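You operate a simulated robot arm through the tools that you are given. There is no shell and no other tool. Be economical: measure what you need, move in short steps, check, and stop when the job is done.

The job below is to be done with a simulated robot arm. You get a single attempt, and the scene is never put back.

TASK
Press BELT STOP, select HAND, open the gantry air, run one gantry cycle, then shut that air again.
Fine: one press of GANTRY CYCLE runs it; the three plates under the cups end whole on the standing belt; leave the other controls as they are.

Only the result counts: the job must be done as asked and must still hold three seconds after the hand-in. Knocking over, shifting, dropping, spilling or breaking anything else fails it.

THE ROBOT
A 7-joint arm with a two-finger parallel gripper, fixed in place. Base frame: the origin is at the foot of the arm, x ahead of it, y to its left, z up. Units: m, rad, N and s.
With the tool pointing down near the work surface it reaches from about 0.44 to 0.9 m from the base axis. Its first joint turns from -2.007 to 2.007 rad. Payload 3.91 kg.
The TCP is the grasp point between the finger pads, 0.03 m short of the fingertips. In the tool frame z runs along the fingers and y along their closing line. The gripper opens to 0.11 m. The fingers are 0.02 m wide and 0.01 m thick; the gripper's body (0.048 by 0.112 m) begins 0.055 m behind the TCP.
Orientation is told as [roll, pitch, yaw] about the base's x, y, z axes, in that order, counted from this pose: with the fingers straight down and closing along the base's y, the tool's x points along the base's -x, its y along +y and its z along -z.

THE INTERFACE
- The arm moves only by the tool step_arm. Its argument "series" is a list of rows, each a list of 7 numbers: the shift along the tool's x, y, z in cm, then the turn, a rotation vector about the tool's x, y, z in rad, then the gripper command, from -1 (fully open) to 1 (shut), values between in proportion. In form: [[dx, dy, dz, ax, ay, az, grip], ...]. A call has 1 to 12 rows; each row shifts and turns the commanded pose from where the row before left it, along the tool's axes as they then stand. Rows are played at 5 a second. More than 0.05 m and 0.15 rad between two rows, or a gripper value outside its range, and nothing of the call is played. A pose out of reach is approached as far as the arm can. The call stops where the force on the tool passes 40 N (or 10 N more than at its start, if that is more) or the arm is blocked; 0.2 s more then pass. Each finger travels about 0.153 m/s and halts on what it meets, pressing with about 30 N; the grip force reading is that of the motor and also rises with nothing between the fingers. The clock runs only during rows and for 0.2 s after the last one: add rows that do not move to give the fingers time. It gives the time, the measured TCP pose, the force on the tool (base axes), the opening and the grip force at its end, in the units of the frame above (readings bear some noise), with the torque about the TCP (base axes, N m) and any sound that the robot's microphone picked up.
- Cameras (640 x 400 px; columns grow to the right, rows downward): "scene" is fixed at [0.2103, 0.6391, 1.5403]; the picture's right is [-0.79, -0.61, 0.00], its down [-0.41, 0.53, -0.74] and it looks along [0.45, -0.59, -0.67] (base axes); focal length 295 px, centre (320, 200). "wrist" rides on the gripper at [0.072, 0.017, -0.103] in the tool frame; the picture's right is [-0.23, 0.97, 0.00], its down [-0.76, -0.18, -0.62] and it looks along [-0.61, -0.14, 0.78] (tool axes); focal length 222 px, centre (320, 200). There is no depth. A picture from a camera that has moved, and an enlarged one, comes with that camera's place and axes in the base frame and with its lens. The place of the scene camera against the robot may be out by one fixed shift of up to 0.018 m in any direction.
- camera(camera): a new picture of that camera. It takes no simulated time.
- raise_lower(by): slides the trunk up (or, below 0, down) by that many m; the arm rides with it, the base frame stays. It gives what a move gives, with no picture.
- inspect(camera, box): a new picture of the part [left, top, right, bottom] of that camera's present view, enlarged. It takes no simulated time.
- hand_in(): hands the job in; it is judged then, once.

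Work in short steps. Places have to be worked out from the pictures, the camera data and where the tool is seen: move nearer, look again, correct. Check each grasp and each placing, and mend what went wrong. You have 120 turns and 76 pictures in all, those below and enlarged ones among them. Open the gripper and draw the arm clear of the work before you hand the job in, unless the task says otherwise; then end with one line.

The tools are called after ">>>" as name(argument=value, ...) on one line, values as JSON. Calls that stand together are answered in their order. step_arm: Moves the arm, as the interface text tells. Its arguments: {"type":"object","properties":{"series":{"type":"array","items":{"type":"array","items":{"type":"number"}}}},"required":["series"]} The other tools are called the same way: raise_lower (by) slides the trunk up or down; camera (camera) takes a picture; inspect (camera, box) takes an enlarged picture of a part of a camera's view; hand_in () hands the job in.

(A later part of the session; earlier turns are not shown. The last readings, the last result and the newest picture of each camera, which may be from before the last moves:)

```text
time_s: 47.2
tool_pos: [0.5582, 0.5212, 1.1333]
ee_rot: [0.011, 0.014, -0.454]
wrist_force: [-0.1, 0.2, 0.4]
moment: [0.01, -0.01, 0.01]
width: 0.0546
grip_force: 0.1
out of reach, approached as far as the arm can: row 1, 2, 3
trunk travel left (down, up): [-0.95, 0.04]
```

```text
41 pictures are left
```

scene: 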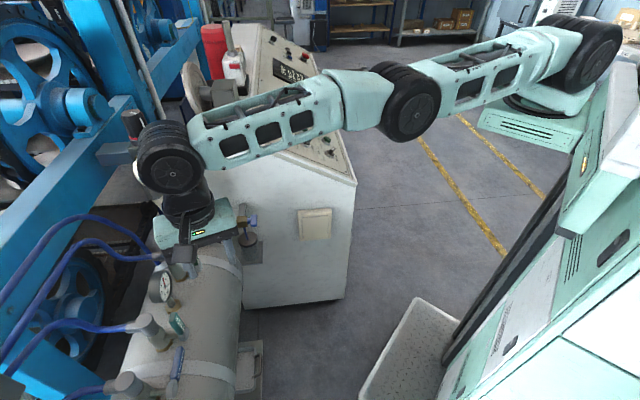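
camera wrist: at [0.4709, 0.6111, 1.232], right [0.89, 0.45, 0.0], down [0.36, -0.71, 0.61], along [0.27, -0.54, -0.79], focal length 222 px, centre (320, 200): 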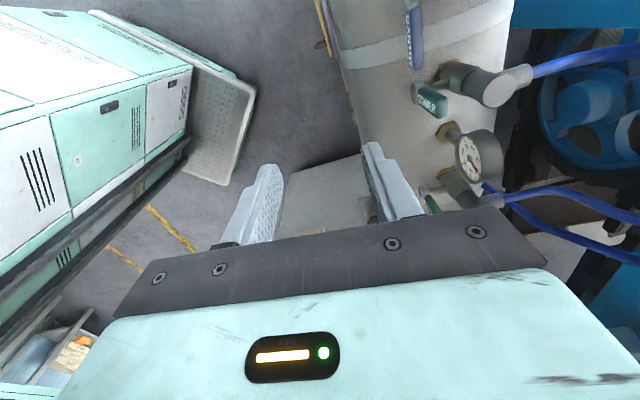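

The arm is stretched straight here; the shoulder seems to sit around (0.19, -0.15), so a vertical tool can't reach the valve. A forward-tilted tool (yaw ≈ 0.69, pitch ≈ -1.0) coming in along the valve's shaft axis can, and closed fingers can then lift the lever along its arc. I retract, turn and tilt.

>>> step_arm(series=[[1.8, -3.1, -2, 0, 0, 0, 0.5], [1.8, -3.1, -2, 0, 0, 0, 1], [1.8, -3.1, -2, 0, 0, 0, 1], [1.8, -3.1, -2, 0, 0, 0, 1], [1.8, -3.1, -2, 0, 0, 0, 1], [0, 0, 0, 0, 0, -0.144, 1], [0, 0, 0, 0, 0, -0.144, 1], [0, 0, 0, 0, 0, -0.144, 1], [0, 0, 0, 0, 0, -0.144, 1], [0, 0, 0, 0, 0, -0.144, 1], [0, 0, 0, 0, 0, -0.144, 1], [0, 0, 0, 0, 0, -0.144, 1]])

>>> step_arm(series=[[0, 0, 0, 0, 0, -0.14, 1], [0, 0, 0, 0, -0.14, 0, 1], [0, 0, 0, 0, -0.14, 0, 1], [0, 0, 0, 0, -0.14, 0, 1], [0, 0, 0, 0, -0.14, 0, 1], [0, 0, 0, 0, -0.14, 0, 1], [0, 0, 0, 0, -0.14, 0, 1], [0, 0, 0, 0, -0.14, 0, 1], [0, 0, 0, 0, 0, 0, 1]])

>>> camera(camera="wrist")

```text
time_s: 49.8
tool_pos: [0.4682, 0.5551, 1.2371]
ee_rot: [0.015, -0.002, 0.554]
wrist_force: [-0.4, -0.7, -0.3]
moment: [0.0, 0.0, 0.03]
width: 0.0004
grip_force: 30.1
out of reach, approached as far as the arm can: row 1, 2, 3, 4, 5
trunk travel left (down, up): [-0.95, 0.04]
```

```text
time_s: 51.8
tool_pos: [0.5078, 0.6935, 1.2448]
ee_rot: [0.03, -0.987, 0.669]
wrist_force: [-0.2, -0.7, 0.0]
moment: [-0.02, 0.01, -0.04]
width: 0.0001
grip_force: 29.7
out of reach, approached as far as the arm can: row 2, 3, 4, 5, 6, 7, 8
trunk travel left (down, up): [-0.95, 0.04]
```

```text
40 pictures are left
camera wrist: at [0.4001, 0.6271, 1.2416], right [-0.52, 0.83, 0.21], down [0.05, -0.21, 0.98], along [0.85, 0.52, 0.07], focal length 222 px, centre (320, 200)
```

wrist: 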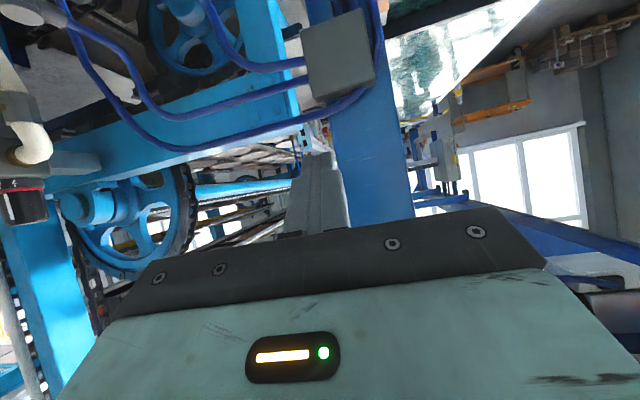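

The overshoot left in the commanded pose made the motion drift. I back away along the tool axis until the pose is reachable again and read it.

>>> step_arm(series=[[0, 0, -4, 0, 0, 0, 1], [0, 0, -4, 0, 0, 0, 1], [0, 0, -4, 0, 0, 0, 1], [0, 0, -4, 0, 0, 0, 1], [0, 0, -4, 0, 0, 0, 1], [0, 0, 0, 0, 0, 0, 1]])

```text
time_s: 53.2
tool_pos: [0.3976, 0.7025, 1.364]
ee_rot: [0.029, -0.984, 0.668]
wrist_force: [-0.4, 1.1, 0.7]
moment: [0.01, 0.0, 0.0]
width: 0.0
grip_force: 29.8
out of reach, approached as far as the arm can: row 1, 2, 3, 4, 5
trunk travel left (down, up): [-0.95, 0.04]
```

>>> step_arm(series=[[1.3, -3, -1.9, 0, 0, 0, 1], [1.3, -3, -1.9, 0, 0, 0, 1], [1.3, -3, -1.9, 0, 0, 0, 1], [1.3, -3, -1.9, 0, 0, 0, 1], [0, 0, 0, 0, 0, 0, 1]])

```text
time_s: 54.4
tool_pos: [0.4127, 0.6994, 1.3836]
ee_rot: [0.03, -0.984, 0.667]
wrist_force: [-0.3, -0.4, 0.2]
moment: [-0.02, -0.01, 0.02]
width: 0.0001
grip_force: 30.5
out of reach, approached as far as the arm can: row 1, 2, 3, 4
trunk travel left (down, up): [-0.95, 0.04]
```

>>> camera(camera="scene")

```text
39 pictures are left
```

scene: 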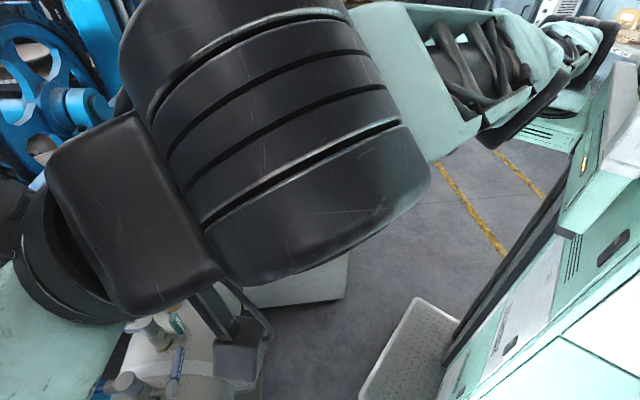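

The arm is bent awkwardly near the camera. I undo the tilt to get back to a reachable pose.

>>> step_arm(series=[[0, 0, 0, 0, 0.14, 0, 1], [0, 0, 0, 0, 0.14, 0, 1], [0, 0, 0, 0, 0.14, 0, 1], [0, 0, 0, 0, 0.14, 0, 1], [0, 0, 0, 0, 0.14, 0, 1], [0, 0, 0, 0, 0.14, 0, 1], [0, 0, 0, 0, 0.14, 0, 1], [0, 0, 0, 0, 0, 0, 1]])

```text
time_s: 56.2
tool_pos: [0.4009, 0.5723, 1.3517]
ee_rot: [0.018, -0.074, 0.691]
wrist_force: [0.1, -0.7, -0.7]
moment: [0.0, -0.01, -0.02]
width: 0.0
grip_force: 29.6
out of reach, approached as far as the arm can: row 1, 2, 3, 4, 5, 6, 7
trunk travel left (down, up): [-0.95, 0.04]
```

>>> step_arm(series=[[2.4, -2.9, 2.5, 0, 0, 0, 1], [2.4, -2.9, 2.5, 0, 0, 0, 1], [2.4, -2.9, 2.5, 0, 0, 0, 1], [2.4, -2.9, 2.5, 0, 0, 0, 1], [0, 0, 0, 0, 0, 0, 1]])

```text
time_s: 57.4
tool_pos: [0.448, 0.5723, 1.2705]
ee_rot: [0.016, -0.073, 0.692]
wrist_force: [0.1, 0.4, 0.2]
moment: [0.02, -0.01, -0.01]
width: 0.0001
grip_force: 30.0
out of reach, approached as far as the arm can: row 1, 2, 3, 4
trunk travel left (down, up): [-0.95, 0.04]
```

>>> step_arm(series=[[2.4, -2.9, 2, 0, 0, 0, 1], [2.4, -2.9, 2, 0, 0, 0, 1], [2.4, -2.9, 2, 0, 0, 0, 1], [2.4, -2.9, 0, 0, 0, 0, 1], [0, 0, 0, 0, 0, 0, 1]])

```text
time_s: 58.6
tool_pos: [0.496, 0.5619, 1.215]
ee_rot: [0.017, -0.075, 0.691]
wrist_force: [-0.5, 0.9, 0.3]
moment: [0.01, -0.03, -0.02]
width: 0.0
grip_force: 29.4
out of reach, approached as far as the arm can: row 1, 2, 3, 4
trunk travel left (down, up): [-0.95, 0.04]
```

>>> step_arm(series=[[2.4, -2.9, 0, 0, 0, 0, 1], [2.4, -2.9, 0, 0, 0, 0, 1], [2.4, -2.9, 0, 0, 0, 0, 1], [2.4, -2.9, 0, 0, 0, 0, 1], [2.4, -2.9, 0, 0, 0, 0, 1], [0, 0, 0, 0, 0, 0, 1]])

```text
time_s: 60.0
tool_pos: [0.5545, 0.5359, 1.2132]
ee_rot: [0.016, -0.072, 0.692]
wrist_force: [-0.1, 0.4, 0.6]
moment: [-0.01, 0.0, -0.01]
width: 0.0
grip_force: 30.4
out of reach, approached as far as the arm can: row 1, 2, 3, 4, 5
trunk travel left (down, up): [-0.95, 0.04]
```

>>> step_arm(series=[[3.5, -1.6, 0, 0, 0, 0, 1], [3.5, -1.6, 0, 0, 0, 0, 1], [3.5, -1.6, 0, 0, 0, 0, 1], [3.5, -1.6, 0, 0, 0, 0, 1], [3.5, -1.6, 0, 0, 0, 0, 1], [0, 0, 0, 0, 0, 0, 1]])

```text
time_s: 61.4
tool_pos: [0.5537, 0.5356, 1.2122]
ee_rot: [0.015, -0.074, 0.689]
wrist_force: [-0.3, -0.1, -0.1]
moment: [-0.02, 0.01, 0.02]
width: 0.0
grip_force: 29.7
out of reach, approached as far as the arm can: row 1, 2, 3, 4, 5
trunk travel left (down, up): [-0.95, 0.04]
```

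The direction is purely radial now, so there is still overshoot to unwind. I continue inward.

>>> step_arm(series=[[3.5, -1.6, 0, 0, 0, 0, 1], [3.5, -1.6, 0, 0, 0, 0, 1], [3.5, -1.6, 0, 0, 0, 0, 1], [3.5, -1.6, 0, 0, 0, 0, 1], [3.5, -1.6, 0, 0, 0, 0, 1], [3.5, -1.6, 0, 0, 0, 0, 1], [0, 0, 0, 0, 0, 0, 1]])

```text
time_s: 63.0
tool_pos: [0.554, 0.5346, 1.2139]
ee_rot: [0.016, -0.072, 0.692]
wrist_force: [-0.1, 0.1, -0.5]
moment: [-0.01, 0.02, 0.02]
width: 0.0003
grip_force: 29.7
out of reach, approached as far as the arm can: row 1, 2, 3, 4, 5, 6
trunk travel left (down, up): [-0.95, 0.04]
```

Radial inward moves do nothing while tangential ones work, which suggests the solver is stuck at a straight elbow. I try breaking it with an inward tilt combined with inward and downward motion.

>>> step_arm(series=[[2, -1, 0, 0, 0.14, 0, 1], [2, -1, 0, 0, 0.14, 0, 1], [3, -1.5, 0, 0, 0.1, 0, 1], [3, -1.5, -2, 0, 0, 0, 1], [3, -1.5, -2, 0, 0, 0, 1], [0, 0, 0, 0, 0, 0, 1]])

```text
time_s: 64.4
tool_pos: [0.5061, 0.4033, 1.2735]
ee_rot: [0.016, 0.304, 0.699]
wrist_force: [0.4, 0.0, 0.6]
moment: [-0.01, -0.03, 0.02]
width: 0.0002
grip_force: 30.3
out of reach, approached as far as the arm can: row 2
trunk travel left (down, up): [-0.95, 0.04]
```

Unstuck. Staying well inside the reach this time, I tilt the tool outward in place to about -1.0.

>>> step_arm(series=[[0, 0, 0, 0, -0.13, 0, 1], [0, 0, 0, 0, -0.13, 0, 1], [0, 0, 0, 0, -0.13, 0, 1], [0, 0, 0, 0, -0.13, 0, 1], [0, 0, 0, 0, -0.13, 0, 1], [0, 0, 0, 0, -0.13, 0, 1], [0, 0, 0, 0, -0.13, 0, 1], [0, 0, 0, 0, -0.13, 0, 1], [0, 0, 0, 0, -0.13, 0, 1], [0, 0, 0, 0, -0.13, 0, 1], [0, 0, 0, 0, 0, 0, 1]])

>>> camera(camera="wrist")

```text
time_s: 66.4
tool_pos: [0.6231, 0.3216, 1.289]
ee_rot: [0.053, -0.811, 0.408]
wrist_force: [0.4, -0.5, -0.5]
moment: [0.02, -0.03, -0.01]
width: 0.0
grip_force: 29.8
trunk travel left (down, up): [-0.95, 0.04]
stopped in row 9: the arm was blocked; the commanded pose is now the measured one
```

```text
38 pictures are left
camera wrist: at [0.5037, 0.2822, 1.3081], right [-0.28, 0.94, 0.2], down [0.16, -0.16, 0.97], along [0.95, 0.3, -0.1], focal length 222 px, centre (320, 200)
```

wrist: 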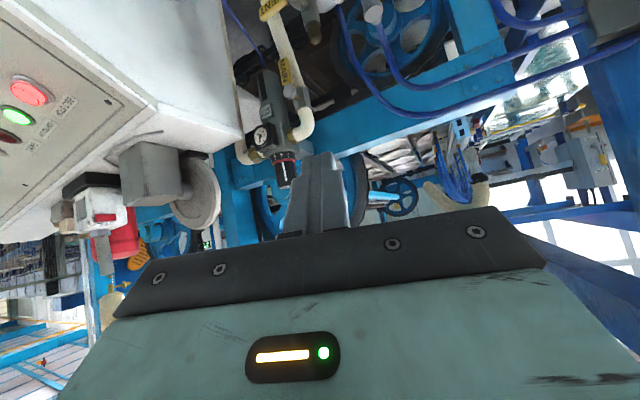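

>>> camera(camera="scene")

```text
37 pictures are left
```

scene: 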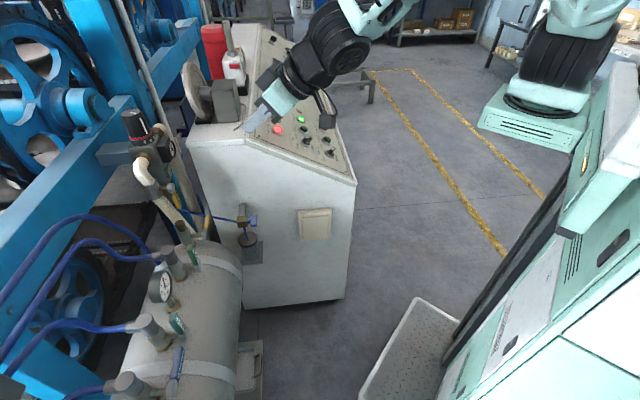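

The hand is clear and nothing was touched. I move it back left, away from the console and over open space.

>>> step_arm(series=[[2.2, 2.7, -2.3, 0, 0, 0, 1], [2.2, 2.7, -2.3, 0, 0, 0, 1], [2.2, 2.7, -2.3, 0, 0, 0, 1], [2.2, 2.7, -2.3, 0, 0, 0, 1], [2.2, 2.7, -2.3, 0, 0, 0, 1], [0, 0, 0, 0, 0, 0, 1]])

```text
time_s: 67.0
tool_pos: [0.6488, 0.2598, 1.3014]
ee_rot: [0.1, -0.815, 0.157]
wrist_force: [-0.2, 0.2, -0.1]
moment: [0.0, 0.01, 0.02]
width: 0.0
grip_force: 29.9
trunk travel left (down, up): [-0.95, 0.04]
stopped in row 2: the arm was blocked; the commanded pose is now the measured one
```

>>> step_arm(series=[[0, 0, 0, 0, 0, 0, 1], [0, 0, 0, 0, 0, 0, 1], [0, 0, 0, 0, 0, 0, 1]])

>>> camera(camera="scene")

```text
time_s: 67.8
tool_pos: [0.6476, 0.2609, 1.3014]
ee_rot: [0.1, -0.816, 0.158]
wrist_force: [-0.7, -0.6, -0.3]
moment: [0.0, 0.01, 0.0]
width: 0.0
grip_force: 29.6
trunk travel left (down, up): [-0.95, 0.04]
```

```text
36 pictures are left
```

scene: 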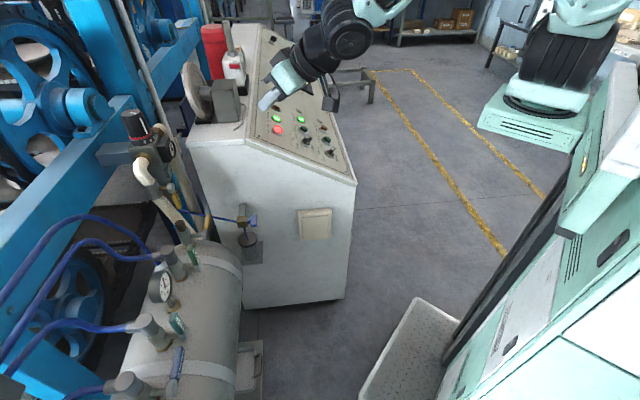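

The tilted-out pose does not suit a high shoulder. I first bring the tool back to vertical, then I'll lower the trunk before tilting again.

>>> step_arm(series=[[0, 0, 0, 0, 0.13, 0, 1], [0, 0, 0, 0, 0.13, 0, 1], [0, 0, 0, 0, 0.13, 0, 1], [0, 0, 0, 0, 0.13, 0, 1], [0, 0, 0, 0, 0.13, 0, 1], [0, 0, 0, 0, 0.13, 0, 1], [0, 0, 0, 0, 0, 0, 1], [0, 0, 0, 0, 0, 0, 1]])

```text
time_s: 69.6
tool_pos: [0.6463, 0.2613, 1.2971]
ee_rot: [0.062, -0.035, 0.233]
wrist_force: [-0.1, 0.3, 0.6]
moment: [-0.02, -0.01, -0.02]
width: 0.0
grip_force: 29.5
trunk travel left (down, up): [-0.95, 0.04]
```

>>> step_arm(series=[[3.7, 1.7, -1, 0, 0, 0, 1], [3.7, 1.7, -1, 0, 0, 0, 1], [3.7, 1.7, -1, 0, 0, 0, 1], [3.7, 1.7, -1, 0, 0, 0, 1], [3.7, 1.7, -1, 0, 0, -0.1, 1], [0, 0, 0, 0, 0, -0.12, 1], [0, 0, 0, 0, 0, -0.12, 1], [0, 0, 0, 0, 0, -0.12, 1], [0, 0, 0, 0, 0, 0, 1]])

```text
time_s: 71.6
tool_pos: [0.4459, 0.2967, 1.3469]
ee_rot: [0.039, -0.058, 0.696]
wrist_force: [0.3, -0.8, 0.9]
moment: [0.02, 0.01, 0.0]
width: 0.0001
grip_force: 30.3
trunk travel left (down, up): [-0.95, 0.04]
```

Clean move. Now I lower the trunk 0.45 m in two stages; the hand is over open floor in front of the tank.

>>> raise_lower(by=-0.25)

>>> camera(camera="scene")

```text
time_s: 74.2
tool_pos: [0.4462, 0.2965, 1.0953]
ee_rot: [0.039, -0.057, 0.695]
wrist_force: [0.2, 0.2, 0.1]
moment: [0.02, -0.01, 0.01]
width: 0.0
grip_force: 30.3
trunk travel left (down, up): [-0.7, 0.29]
```

```text
35 pictures are left
```

scene: 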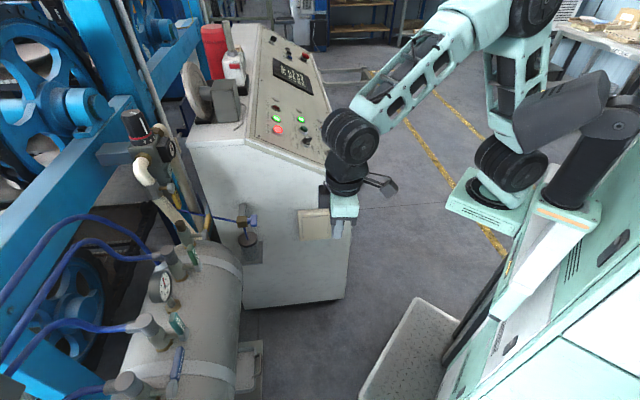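

>>> raise_lower(by=-0.2)

>>> step_arm(series=[[0, 0, -4, 0, -0.13, 0, 1], [0, 0, -4, 0, -0.13, 0, 1], [0, 0, 0, 0, -0.13, 0, 1], [0, 0, 0, 0, -0.13, 0, 1], [0, 0, 0, 0, 0, 0, 1]])

```text
time_s: 76.3
tool_pos: [0.4466, 0.2965, 0.8959]
ee_rot: [0.039, -0.058, 0.696]
wrist_force: [-0.3, 0.2, 0.3]
moment: [0.0, 0.0, -0.07]
width: 0.0004
grip_force: 29.5
trunk travel left (down, up): [-0.5, 0.49]
```

```text
time_s: 77.5
tool_pos: [0.4393, 0.2886, 0.9752]
ee_rot: [0.047, -0.579, 0.672]
wrist_force: [-0.6, 0.4, 0.0]
moment: [0.01, 0.01, -0.02]
width: 0.0
grip_force: 30.6
trunk travel left (down, up): [-0.5, 0.49]
```

>>> step_arm(series=[[-2.4, 3.1, 0.8, 0, 0, 0, 1], [-2.4, 3.1, 0.8, 0, 0, 0, 1], [-2.4, 3.1, 0.8, 0, 0, 0, 1], [-2.4, 3.1, 0.8, 0, 0, 0, 1], [-2.4, 3.1, 0.8, 0, 0, 0, 1], [0, 0, 0, 0, -0.1, 0, 1], [0, 0, 0, 0, -0.1, 0, 1], [0, 0, 0, 0, -0.1, 0, 1], [0, 0, 0, 0, -0.1, 0, 1], [0, 0, 0, 0, 0, 0, 1]])

>>> camera(camera="wrist")

>>> camera(camera="scene")

```text
time_s: 79.7
tool_pos: [0.4351, 0.4845, 1.0145]
ee_rot: [0.066, -0.978, 0.639]
wrist_force: [0.1, 0.5, 0.6]
moment: [-0.02, 0.03, -0.02]
width: 0.0
grip_force: 30.3
trunk travel left (down, up): [-0.5, 0.49]
```

```text
34 pictures are left
camera wrist: at [0.3278, 0.4156, 1.0114], right [-0.52, 0.82, 0.23], down [0.07, -0.22, 0.97], along [0.85, 0.52, 0.06], focal length 222 px, centre (320, 200)
```

wrist: 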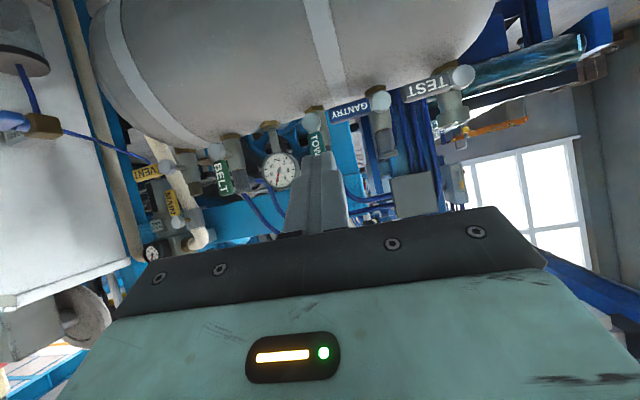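

```text
33 pictures are left
```

scene: 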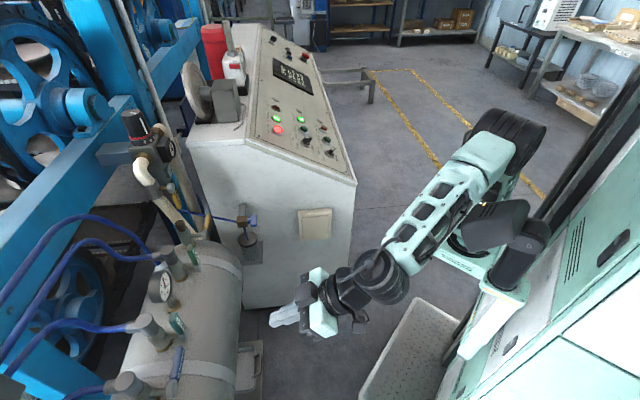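

Now the valve row is seen face-on (upside down): BELT and TOWER levers stand up (open), GANTRY lies along the tank. I enlarge it.

>>> inspect(camera="wrist", box=[200, 50, 480, 210])

```text
2.29 times, centred on (340, 130) of wrist
camera zoom: at [0.3278, 0.4156, 1.0114], right [-0.52, 0.82, 0.23], down [0.07, -0.22, 0.97], along [0.85, 0.52, 0.06], focal length 508 px, centre (274, 360)
```

zoom: 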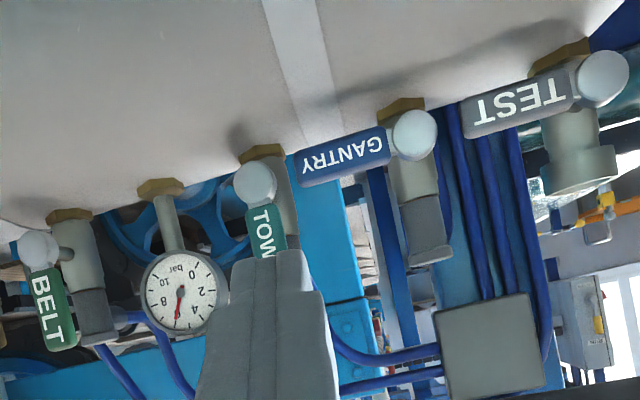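

Triangulating with the earlier overhead view gives hub ≈ (0.548, 0.689, 0.913), lever tip ≈ (0.592, 0.631, 0.915), and about 3.5 cm clearance above the tank. The plan is to slide the closed fingers, nearly horizontal, under the lever and lift it in an arc about the hub. I lower the trunk a bit and level the tool.

>>> raise_lower(by=-0.15)

>>> step_arm(series=[[-2, 0, 0, 0, -0.14, 0, 1], [-2, 0, 0, 0, -0.14, 0, 1], [-1, 0, 0, 0, -0.14, 0, 1], [0, 0, 0, 0, 0, 0, 1]])

```text
time_s: 81.5
tool_pos: [0.4357, 0.4835, 0.8642]
ee_rot: [0.07, -0.977, 0.64]
wrist_force: [-0.1, 0.1, 0.1]
moment: [0.0, -0.01, 0.04]
width: 0.0001
grip_force: 30.1
trunk travel left (down, up): [-0.35, 0.64]
```

```text
time_s: 82.5
tool_pos: [0.4566, 0.4968, 0.9097]
ee_rot: [0.24, -1.398, 0.453]
wrist_force: [0.0, -0.1, 0.9]
moment: [0.0, 0.01, 0.01]
width: 0.0
grip_force: 30.0
trunk travel left (down, up): [-0.35, 0.64]
```

>>> step_arm(series=[[-0.5, 2.3, 1, 0, 0, 0, 1], [-0.5, 2.3, 2, 0, 0, 0, 1], [0, 0, 2, 0, 0, 0, 1], [0, 0, 0, 0, 0, 0, 1]])

>>> camera(camera="wrist")

>>> inspect(camera="scene", box=[80, 220, 360, 400])

```text
time_s: 83.5
tool_pos: [0.4646, 0.561, 0.9266]
ee_rot: [0.323, -1.405, 0.376]
wrist_force: [-0.3, -0.6, -0.7]
moment: [0.0, 0.01, -0.01]
width: 0.0001
grip_force: 29.4
trunk travel left (down, up): [-0.35, 0.64]
```

```text
31 pictures are left
camera wrist: at [0.3649, 0.5041, 0.8714], right [-0.59, 0.76, 0.28], down [-0.24, -0.49, 0.84], along [0.77, 0.43, 0.47], focal length 222 px, centre (320, 200)
```

wrist: 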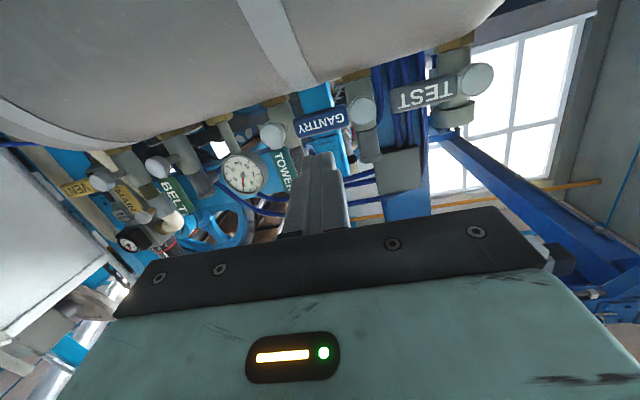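

```text
2.22 times, centred on (220, 310) of scene
camera zoom: at [0.2103, 0.6391, 1.5403], right [-0.79, -0.61, 0.0], down [-0.41, 0.53, -0.74], along [0.45, -0.59, -0.67], focal length 655 px, centre (542, -44)
```

zoom: 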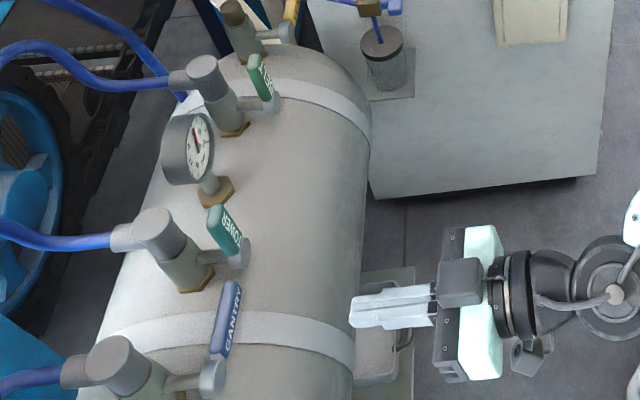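

Predicted hub and tip pixels match this picture within 2 px, so the fix is good. The gap under the lever is about 2.7 cm. I line up under it and advance 10 cm.

>>> step_arm(series=[[0.7, -0.35, 2.5, 0, 0, 0, 1], [0.64, -0.35, 2.5, 0, 0, 0, 1], [0, 0, 2.5, 0, 0, 0, 1], [0, 0, 2, 0, 0, 0, 1], [0, 0, 0, 0, 0, 0, 1]])

>>> camera(camera="wrist")

>>> inspect(camera="scene", box=[100, 290, 260, 400])

```text
time_s: 84.7
tool_pos: [0.5362, 0.6198, 0.8792]
ee_rot: [0.218, -1.392, 0.485]
wrist_force: [0.0, 0.3, 0.4]
moment: [0.0, -0.04, 0.0]
width: 0.0
grip_force: 29.8
trunk travel left (down, up): [-0.35, 0.64]
```

```text
29 pictures are left
camera wrist: at [0.4359, 0.5602, 0.8257], right [-0.59, 0.76, 0.26], down [-0.23, -0.47, 0.85], along [0.77, 0.44, 0.46], focal length 222 px, centre (320, 200)
```

wrist: 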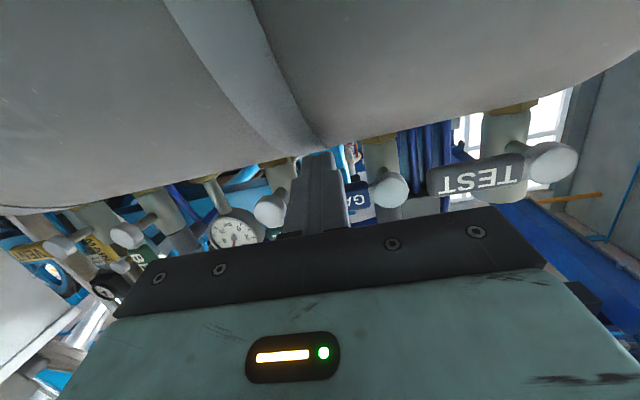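

```text
3.64 times, centred on (180, 345) of scene
camera zoom: at [0.2103, 0.6391, 1.5403], right [-0.79, -0.61, 0.0], down [-0.41, 0.53, -0.74], along [0.45, -0.59, -0.67], focal length 1072 px, centre (829, -327)
```

zoom: 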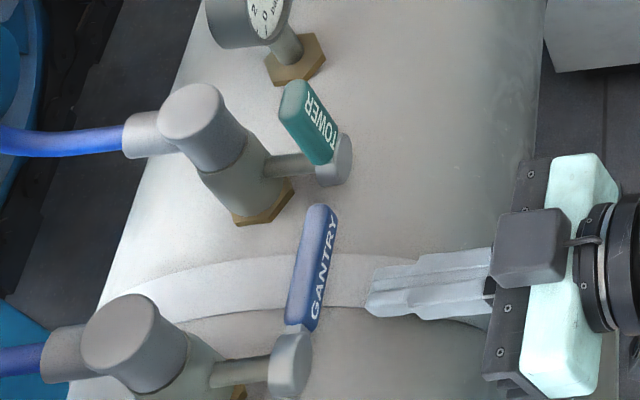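

The tool sits 2 cm lower than intended. I raise it to the right level before going in.

>>> step_arm(series=[[-1, -0.2, -0.5, 0, 0, 0, 1], [-1, -0.2, 0, 0, 0, 0, 1], [0, 0, 0, 0, 0, 0, 1]])

```text
time_s: 85.5
tool_pos: [0.5397, 0.6139, 0.9015]
ee_rot: [0.22, -1.392, 0.482]
wrist_force: [0.2, 0.1, -0.9]
moment: [-0.02, 0.0, 0.02]
width: 0.0
grip_force: 30.0
trunk travel left (down, up): [-0.35, 0.64]
```

>>> step_arm(series=[[0.2, 0.2, 1, 0, 0, 0, 1], [0, 0, 1, 0, 0, 0, 1], [0, 0, 1, 0, 0, 0, 1], [0, 0, 0, 0, 0, 0, 1]])

>>> inspect(camera="wrist", box=[230, 100, 450, 240])

>>> inspect(camera="scene", box=[120, 320, 240, 400])

```text
time_s: 86.5
tool_pos: [0.5622, 0.6346, 0.8945]
ee_rot: [0.219, -1.393, 0.482]
wrist_force: [1.4, 0.1, 0.1]
moment: [0.02, 0.0, -0.03]
width: 0.0002
grip_force: 30.4
trunk travel left (down, up): [-0.35, 0.64]
```

```text
2.86 times, centred on (340, 170) of wrist
camera zoom: at [0.4614, 0.5762, 0.8408], right [-0.59, 0.76, 0.26], down [-0.23, -0.47, 0.85], along [0.77, 0.44, 0.46], focal length 635 px, centre (263, 286)
```

zoom: 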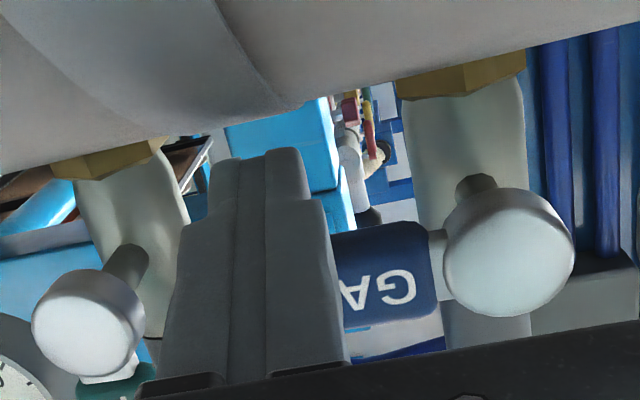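

```text
5.00 times, centred on (180, 360) of scene
camera zoom: at [0.2103, 0.6391, 1.5403], right [-0.79, -0.61, 0.0], down [-0.41, 0.53, -0.74], along [0.45, -0.59, -0.67], focal length 1474 px, centre (1020, -600)
```

zoom: 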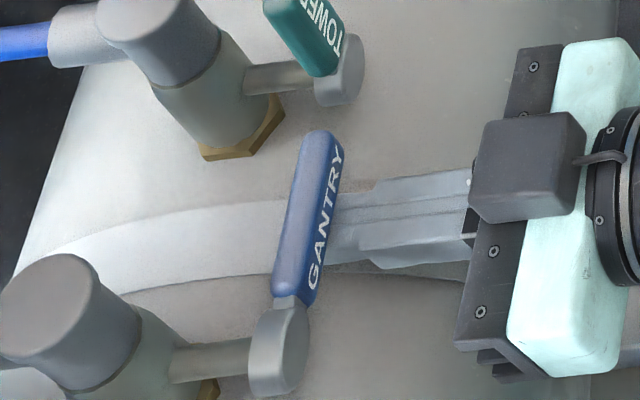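

The fingertips are directly under the lever with clearance. I push 7 mm deeper and start lifting along the arc.

>>> step_arm(series=[[0, 0, 0.7, 0, 0, 0, 1], [-0.7, -0.15, -0.13, 0, 0, 0, 1], [-0.7, -0.15, -0.13, 0, 0, 0, 1], [-0.7, 0, -0.12, 0, 0, 0, 1], [-0.7, 0.05, -0.12, 0, 0, 0, 1], [-0.67, 0.21, -0.11, 0, 0, 0, 1], [-0.67, 0.21, -0.11, 0, 0, 0, 1], [0, 0, 0, 0, 0, 0, 1]])

>>> inspect(camera="scene", box=[120, 310, 240, 400])

```text
time_s: 88.3
tool_pos: [0.5656, 0.6398, 0.9354]
ee_rot: [0.218, -1.396, 0.482]
wrist_force: [0.3, -0.2, -0.7]
moment: [-0.05, 0.01, -0.03]
width: 0.0001
grip_force: 29.9
trunk travel left (down, up): [-0.35, 0.64]
```

```text
4.44 times, centred on (180, 355) of scene
camera zoom: at [0.2103, 0.6391, 1.5403], right [-0.79, -0.61, 0.0], down [-0.41, 0.53, -0.74], along [0.45, -0.59, -0.67], focal length 1310 px, centre (942, -489)
```

zoom: 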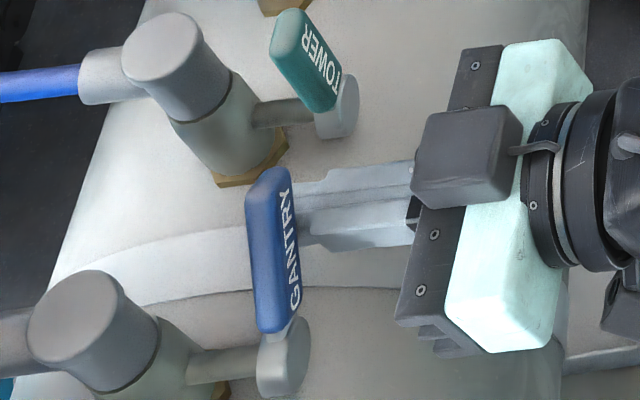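

The lever is following, now about 40° up. I continue the arc to vertical.

>>> step_arm(series=[[-0.59, 0.38, -0.08, 0, 0, 0, 1], [-0.59, 0.38, -0.08, 0, 0, 0, 1], [-0.48, 0.52, -0.05, 0, 0, 0, 1], [-0.48, 0.52, -0.05, 0, 0, 0, 1], [-0.33, 0.62, -0.02, 0, 0, 0, 1], [-0.33, 0.62, -0.02, 0, 0, 0, 1], [0, 0, 0, 0, 0, 0, 1]])

>>> inspect(camera="scene", box=[120, 310, 240, 400])

>>> inspect(camera="wrist", box=[200, 80, 480, 240])

```text
time_s: 89.9
tool_pos: [0.5495, 0.6624, 0.9623]
ee_rot: [0.209, -1.39, 0.489]
wrist_force: [-10.1, -27.4, -14.1]
moment: [-0.02, -0.28, 0.26]
width: 0.0
grip_force: 30.6
trunk travel left (down, up): [-0.35, 0.64]
```

```text
4.44 times, centred on (180, 355) of scene
camera zoom: at [0.2103, 0.6391, 1.5403], right [-0.79, -0.61, 0.0], down [-0.41, 0.53, -0.74], along [0.45, -0.59, -0.67], focal length 1310 px, centre (942, -489)
```

zoom: 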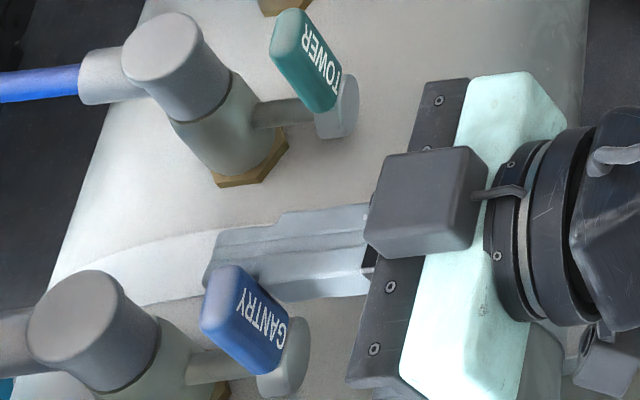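

```text
2.29 times, centred on (340, 160) of wrist
camera zoom: at [0.4494, 0.6035, 0.91], right [-0.59, 0.77, 0.26], down [-0.24, -0.47, 0.85], along [0.77, 0.44, 0.46], focal length 508 px, centre (274, 291)
```

zoom: 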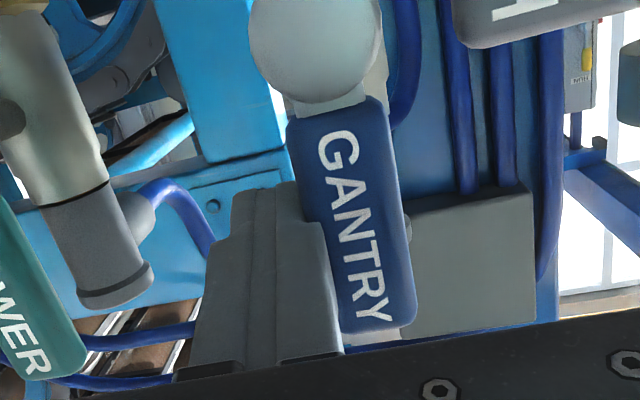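

The GANTRY lever is now upright, parallel to TOWER, and bears against its stop. I back the tool out.

>>> step_arm(series=[[0, -0.6, 0, 0, 0, 0, 1], [0, 0, -4, 0, 0, 0, 1], [0, 0, -4, 0, 0, 0, 1], [0, 0, -4, 0, 0, 0, 1], [0, 0, -4, 0, 0, 0, 1], [0, 0, 0, 0, 0, 0, 1]])

>>> inspect(camera="wrist", box=[180, 40, 500, 220])

>>> inspect(camera="scene", box=[230, 20, 360, 170])

```text
time_s: 90.9
tool_pos: [0.5732, 0.5384, 0.9837]
ee_rot: [0.209, -1.395, 0.335]
wrist_force: [-0.7, 0.6, 1.0]
moment: [-0.03, 0.02, -0.09]
width: 0.0001
grip_force: 29.7
trunk travel left (down, up): [-0.35, 0.64]
stopped in row 5: the arm was blocked; the commanded pose is now the measured one
```

```text
2.00 times, centred on (340, 130) of wrist
camera zoom: at [0.4658, 0.4947, 0.9307], right [-0.46, 0.85, 0.26], down [-0.31, -0.43, 0.85], along [0.83, 0.31, 0.46], focal length 444 px, centre (280, 340)
```

zoom: 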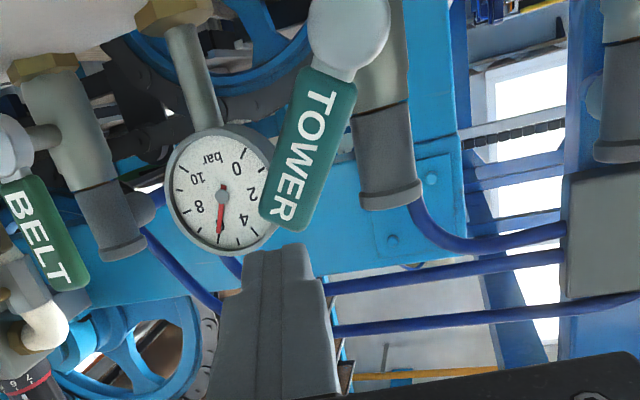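

```text
2.67 times, centred on (295, 95) of scene
camera zoom: at [0.2103, 0.6391, 1.5403], right [-0.79, -0.61, 0.0], down [-0.41, 0.53, -0.74], along [0.45, -0.59, -0.67], focal length 786 px, centre (387, 480)
```

zoom: 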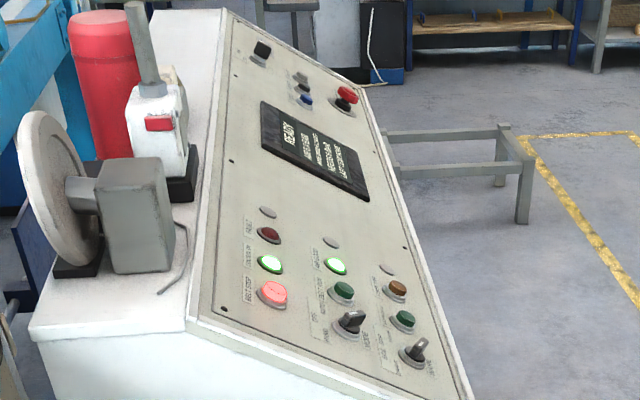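

The air lever stays open. The retreat swung the hand sideways, as happened before with a level tool, but it cleared TOWER, which is still upright. I tilt the tool back down while moving up and away.

>>> step_arm(series=[[0, 0, -1, 0, 0.13, 0, 1], [0, 0, -2, 0, 0.13, 0, 1], [0, 0, -2, 0, 0.13, 0, 1], [0, 0, -2, 0, 0.13, 0, 1], [0, 0, -2, 0, 0.13, 0, 1], [0, 0, 0, 0, 0, 0, 1]])

>>> inspect(camera="scene", box=[235, 40, 335, 110])

```text
time_s: 92.3
tool_pos: [0.5005, 0.497, 1.0214]
ee_rot: [0.049, -0.748, 0.515]
wrist_force: [0.0, -0.5, 0.3]
moment: [-0.02, 0.0, -0.02]
width: 0.0
grip_force: 30.4
trunk travel left (down, up): [-0.35, 0.64]
```

```text
5.71 times, centred on (285, 75) of scene
camera zoom: at [0.2103, 0.6391, 1.5403], right [-0.79, -0.61, 0.0], down [-0.41, 0.53, -0.74], along [0.45, -0.59, -0.67], focal length 1684 px, centre (520, 914)
```

zoom: 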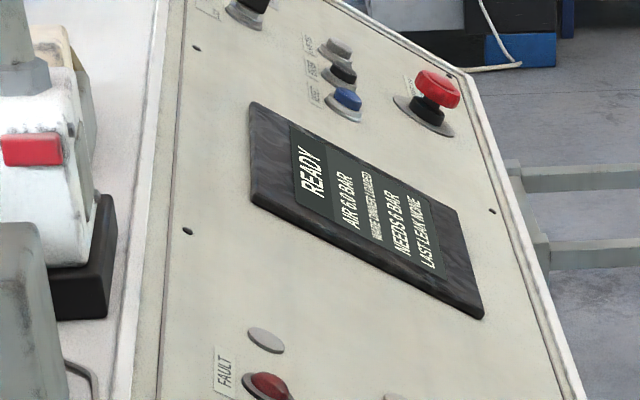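

The display reads READY, AIR 6.0 BAR. I move away from the tank over open floor, then raise the trunk back for the panel.

>>> step_arm(series=[[2.9, -3.2, -0.9, 0, 0.05, 0, 1], [2.9, -3.2, -0.9, 0, 0.05, 0, 1], [2.9, -3.2, -0.9, 0, 0.05, 0, 1], [2.9, -3.2, -0.9, 0, 0.05, 0, 1], [2.9, -3.2, -0.9, 0, 0.05, 0, 1], [2.9, -3.2, -0.9, 0, 0, 0, 1], [0, 0, 0, 0, 0, 0, 1]])

>>> raise_lower(by=0.45)

```text
time_s: 93.9
tool_pos: [0.4553, 0.2466, 0.9578]
ee_rot: [0.041, -0.5, 0.532]
wrist_force: [-0.1, -0.2, -0.5]
moment: [0.0, 0.02, -0.02]
width: 0.0
grip_force: 30.3
trunk travel left (down, up): [-0.35, 0.64]
```

```text
refused: 0.45 is not a number from -0.4 to 0.4
```

>>> raise_lower(by=0.4)

```text
time_s: 97.7
tool_pos: [0.4556, 0.2465, 1.3576]
ee_rot: [0.04, -0.5, 0.528]
wrist_force: [-0.5, 0.2, -0.1]
moment: [0.01, 0.02, 0.02]
width: 0.0
grip_force: 30.3
trunk travel left (down, up): [-0.75, 0.24]
```

>>> step_arm(series=[[0, 0, 0, -0.06, 0, -0.11, 1], [0, 0, 0, -0.06, 0, -0.11, 1], [1.8, -4.1, 0.3, 0, 0, 0, 1], [1.8, -4.1, 0.3, 0, 0, 0, 1], [1.8, -4.1, 0.3, 0, 0, 0, 1], [1.8, -4.1, 0.3, 0, 0, 0, 1], [1.8, -4.1, 0.3, 0, 0, 0, 1], [1.8, -4.1, 0.3, 0, 0, 0, 1], [1.8, -4.1, 0.3, 0, 0, 0, 1], [1.8, -4.1, 0.3, 0, 0, 0, 1], [1.8, -4.1, 0.3, 0, 0, 0, 1], [0, 0, 0, 0, 0, 0, 1]])

>>> step_arm(series=[[1.8, -4.1, 0.3, 0, 0, 0, 1], [1.8, -4.1, 0.3, 0, 0, 0, 1], [1.8, -4.1, 0.3, 0, 0, 0, 1], [0, 0, 0, 0, 0, 0, 1]])

>>> camera(camera="wrist")

```text
time_s: 100.3
tool_pos: [0.6272, -0.098, 1.2401]
ee_rot: [0.039, -0.508, 0.778]
wrist_force: [0.2, 0.3, 0.5]
moment: [-0.01, -0.01, 0.0]
width: 0.0
grip_force: 30.2
trunk travel left (down, up): [-0.75, 0.24]
```

```text
time_s: 101.3
tool_pos: [0.6835, -0.2165, 1.2016]
ee_rot: [0.041, -0.507, 0.78]
wrist_force: [-0.8, 0.5, 0.4]
moment: [0.01, 0.01, 0.02]
width: 0.0
grip_force: 29.7
trunk travel left (down, up): [-0.75, 0.24]
```

```text
19 pictures are left
camera wrist: at [0.5929, -0.287, 1.2573], right [-0.56, 0.82, 0.14], down [0.4, 0.11, 0.91], along [0.73, 0.56, -0.39], focal length 222 px, centre (320, 200)
```

wrist: 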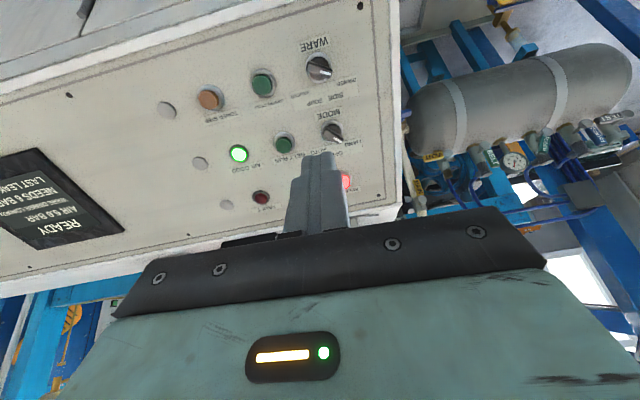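

The GANTRY CYCLE button is about 8.6 cm to tool -y and 1.7 cm to tool +x, with 25 cm to go. I align and advance to a hover 5 cm short of it.

>>> step_arm(series=[[0.6, -2.9, 2, 0, 0, 0, 1], [0.6, -2.9, 3, 0, 0, 0, 1], [0.5, -2.8, 3, 0, 0, 0, 1], [0, 0, 4, 0, 0, 0, 1], [0, 0, 4, 0, 0, 0, 1], [0, 0, 4, 0, 0, 0, 1], [0, 0, 0, 0, 0, 0, 1]])

>>> camera(camera="wrist")

```text
time_s: 102.9
tool_pos: [0.7989, -0.2087, 1.017]
ee_rot: [0.041, -0.506, 0.78]
wrist_force: [-0.4, 0.3, 0.2]
moment: [0.02, -0.02, -0.05]
width: 0.0001
grip_force: 30.0
trunk travel left (down, up): [-0.75, 0.24]
```

```text
18 pictures are left
camera wrist: at [0.709, -0.2795, 1.0719], right [-0.56, 0.82, 0.14], down [0.4, 0.11, 0.91], along [0.73, 0.56, -0.39], focal length 222 px, centre (320, 200)
```

wrist: 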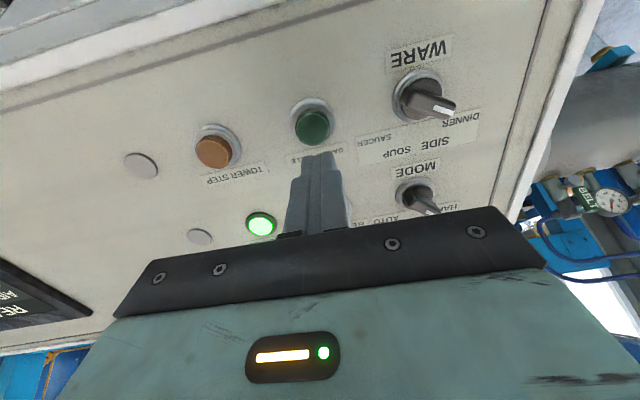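

Nearly on axis (about 6 mm to the left). I correct and press once, slowly.

>>> step_arm(series=[[0.2, -0.6, 2, 0, 0, 0, 1], [0, 0, 2, 0, 0, 0, 1], [0, 0, 0.7, 0, 0, 0, 1], [0, 0, 0.5, 0, 0, 0, 1], [0, 0, 0.4, 0, 0, 0, 1], [0, 0, 0.4, 0, 0, 0, 1], [0, 0, 0.4, 0, 0, 0, 1], [0, 0, 0.3, 0, 0, 0, 1], [0, 0, 0.3, 0, 0, 0, 1]])

```text
time_s: 104.6
tool_pos: [0.8214, -0.1942, 0.967]
ee_rot: [0.036, -0.511, 0.781]
wrist_force: [-21.4, -4.8, 24.8]
moment: [0.26, 0.06, 0.18]
width: 0.0
grip_force: 30.1
trunk travel left (down, up): [-0.75, 0.24]
heard: click
stopped in row 8: the force on the tool passed its limit at 44 N (the readings are from after the stop); the commanded pose is now the measured one
```

It clicked once. I back straight off and check the cycle's status.

>>> step_arm(series=[[0, 0, -3, 0, 0, 0, 1], [0, 0, -4, 0, 0, 0, 1], [0, 0, -4, 0, 0, 0, 1], [0, 0, -4, 0, 0, 0, 1], [0, 0, -4, 0, 0, 0, 1], [0, 0, -4, 0, 0, 0, 1], [0, 0, 0, 0, 0, 0, 1]])

>>> camera(camera="wrist")

>>> inspect(camera="scene", box=[235, 40, 335, 110])

```text
time_s: 106.2
tool_pos: [0.7491, -0.2794, 1.1625]
ee_rot: [0.035, -0.51, 0.784]
wrist_force: [-0.7, 0.1, 0.1]
moment: [-0.03, -0.01, -0.01]
width: 0.0
grip_force: 30.1
trunk travel left (down, up): [-0.75, 0.24]
```

```text
17 pictures are left
camera wrist: at [0.6585, -0.3498, 1.2175], right [-0.56, 0.82, 0.14], down [0.4, 0.11, 0.91], along [0.73, 0.56, -0.39], focal length 222 px, centre (320, 200)
```

wrist: 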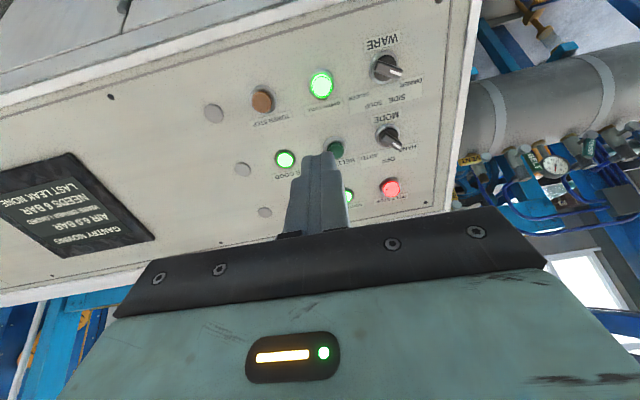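

```text
5.71 times, centred on (285, 75) of scene
camera zoom: at [0.2103, 0.6391, 1.5403], right [-0.79, -0.61, 0.0], down [-0.41, 0.53, -0.74], along [0.45, -0.59, -0.67], focal length 1684 px, centre (520, 914)
```

zoom: 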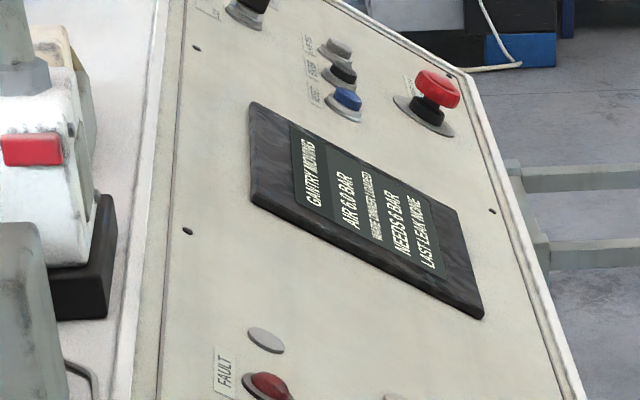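

GANTRY MOVING is displayed and the button is lit. While it runs I move the hand back to the staging spot away from everything.

>>> step_arm(series=[[-1.0, 3, -3, 0, 0, 0, 1], [-1.8, 4.3, -1, 0, 0, 0, 1], [-1.8, 4.4, -0.3, 0, 0, 0, 1], [-1.8, 4.4, -0.3, 0, 0, 0, 1], [-1.8, 4.4, -0.3, 0, 0, 0, 1], [-1.8, 4.4, -0.3, 0, 0, 0, 1], [-1.8, 4.4, -0.3, 0, 0, 0, 1], [-1.8, 4.4, -0.3, 0, 0, 0, 1], [-1.8, 4.4, -0.3, 0, 0, 0, 1], [-1.8, 4.4, -0.3, 0, 0, 0, 1], [-1.8, 4.4, -0.3, 0, 0, 0, 1], [-1.8, 4.4, -0.3, 0, 0, 0, 1]])

>>> step_arm(series=[[-1.8, 4.4, -0.3, 0, 0, 0, 1], [-1, 2.4, -0.3, 0, 0, 0, 1], [0, 0, 0, 0, 0, 0, 1], [0, 0, 0, 0, 0, 0, 1], [0, 0, 0, 0, 0, 0, 1], [0, 0, 0, 0, 0, 0, 1], [0, 0, 0, 0, 0, 0, 1]])

>>> inspect(camera="scene", box=[235, 40, 355, 160])

```text
time_s: 108.8
tool_pos: [0.4888, 0.182, 1.3436]
ee_rot: [0.037, -0.511, 0.781]
wrist_force: [1.5, -0.1, 0.2]
moment: [0.02, 0.05, 0.03]
width: 0.0
grip_force: 29.9
trunk travel left (down, up): [-0.75, 0.24]
```

```text
time_s: 110.4
tool_pos: [0.4556, 0.243, 1.3638]
ee_rot: [0.036, -0.511, 0.78]
wrist_force: [-0.4, 0.5, 0.4]
moment: [0.0, -0.01, 0.02]
width: 0.0002
grip_force: 29.8
trunk travel left (down, up): [-0.75, 0.24]
```

```text
3.33 times, centred on (295, 100) of scene
camera zoom: at [0.2103, 0.6391, 1.5403], right [-0.79, -0.61, 0.0], down [-0.41, 0.53, -0.74], along [0.45, -0.59, -0.67], focal length 982 px, centre (403, 533)
```

zoom: 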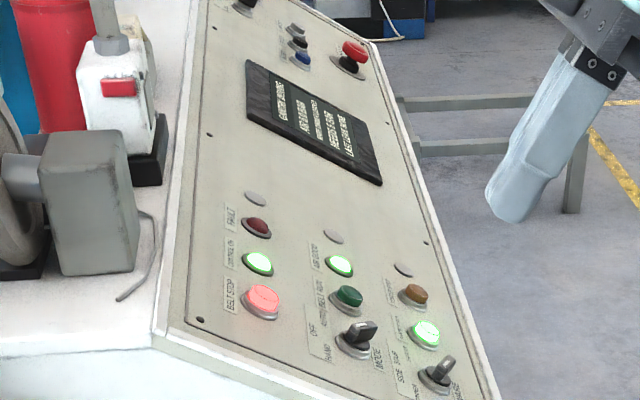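

Still moving. I lower the trunk meanwhile for the valve work.

>>> raise_lower(by=-0.4)

>>> step_arm(series=[[0, 0, 0, 0, -0.1, 0, 1], [0, 0, 0, 0, -0.1, 0, 1], [0, 0, 0, 0, -0.1, 0, 1], [0, 0, 0, 0, 0, 0, 1], [0, 0, 0, 0, 0, 0, 1], [0, 0, 0, 0, 0, 0, 1], [0, 0, 0, 0, 0, 0, 1], [0, 0, 0, 0, 0, 0, 1], [0, 0, 0, 0, 0, 0, 1], [0, 0, 0, 0, 0, 0, 1]])

>>> inspect(camera="scene", box=[235, 40, 355, 160])

```text
time_s: 114.2
tool_pos: [0.4566, 0.2441, 0.965]
ee_rot: [0.039, -0.509, 0.782]
wrist_force: [-0.4, 0.5, -0.1]
moment: [-0.01, -0.01, -0.02]
width: 0.0001
grip_force: 29.8
trunk travel left (down, up): [-0.35, 0.64]
```

```text
time_s: 116.5
tool_pos: [0.4582, 0.2437, 0.9646]
ee_rot: [0.047, -0.807, 0.765]
wrist_force: [0.0, 0.1, 0.6]
moment: [-0.01, 0.0, 0.0]
width: 0.0
grip_force: 30.0
trunk travel left (down, up): [-0.35, 0.64]
```

```text
3.33 times, centred on (295, 100) of scene
camera zoom: at [0.2103, 0.6391, 1.5403], right [-0.79, -0.61, 0.0], down [-0.41, 0.53, -0.74], along [0.45, -0.59, -0.67], focal length 982 px, centre (403, 533)
```

zoom: 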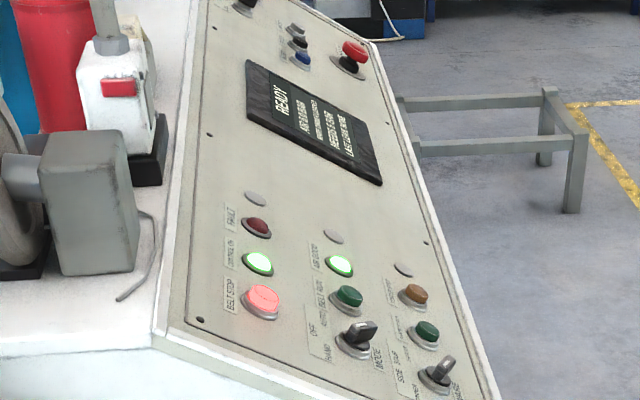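

READY again and the lamp is out: the single cycle is complete. Now I go to shut the GANTRY air, staging in front of the lever's far (-u) side.

>>> step_arm(series=[[-2.3, 2.9, 1.5, 0, 0, 0, 1], [-2.3, 2.9, 1.5, 0, 0, 0, 1], [-2.3, 2.9, 1.5, 0, 0, 0, 1], [-2.3, 2.9, 1.5, 0, 0, 0, 1], [-2.3, 2.9, 1.5, 0, 0, 0, 1], [-2.3, 2.9, 1.5, 0, 0, 0, 1], [-2.3, 2.9, 1.5, 0, 0, 0, 1], [-2.3, 2.9, 1.5, 0, -0.1, 0, 1], [0, 0, 0, 0, -0.1, 0, 1], [0, 0, 0, 0, 0, 0, 1]])

```text
time_s: 118.7
tool_pos: [0.4383, 0.5597, 1.0248]
ee_rot: [0.059, -1.011, 0.748]
wrist_force: [-0.1, -0.5, -0.6]
moment: [0.0, 0.03, 0.04]
width: 0.0002
grip_force: 30.3
trunk travel left (down, up): [-0.35, 0.64]
```

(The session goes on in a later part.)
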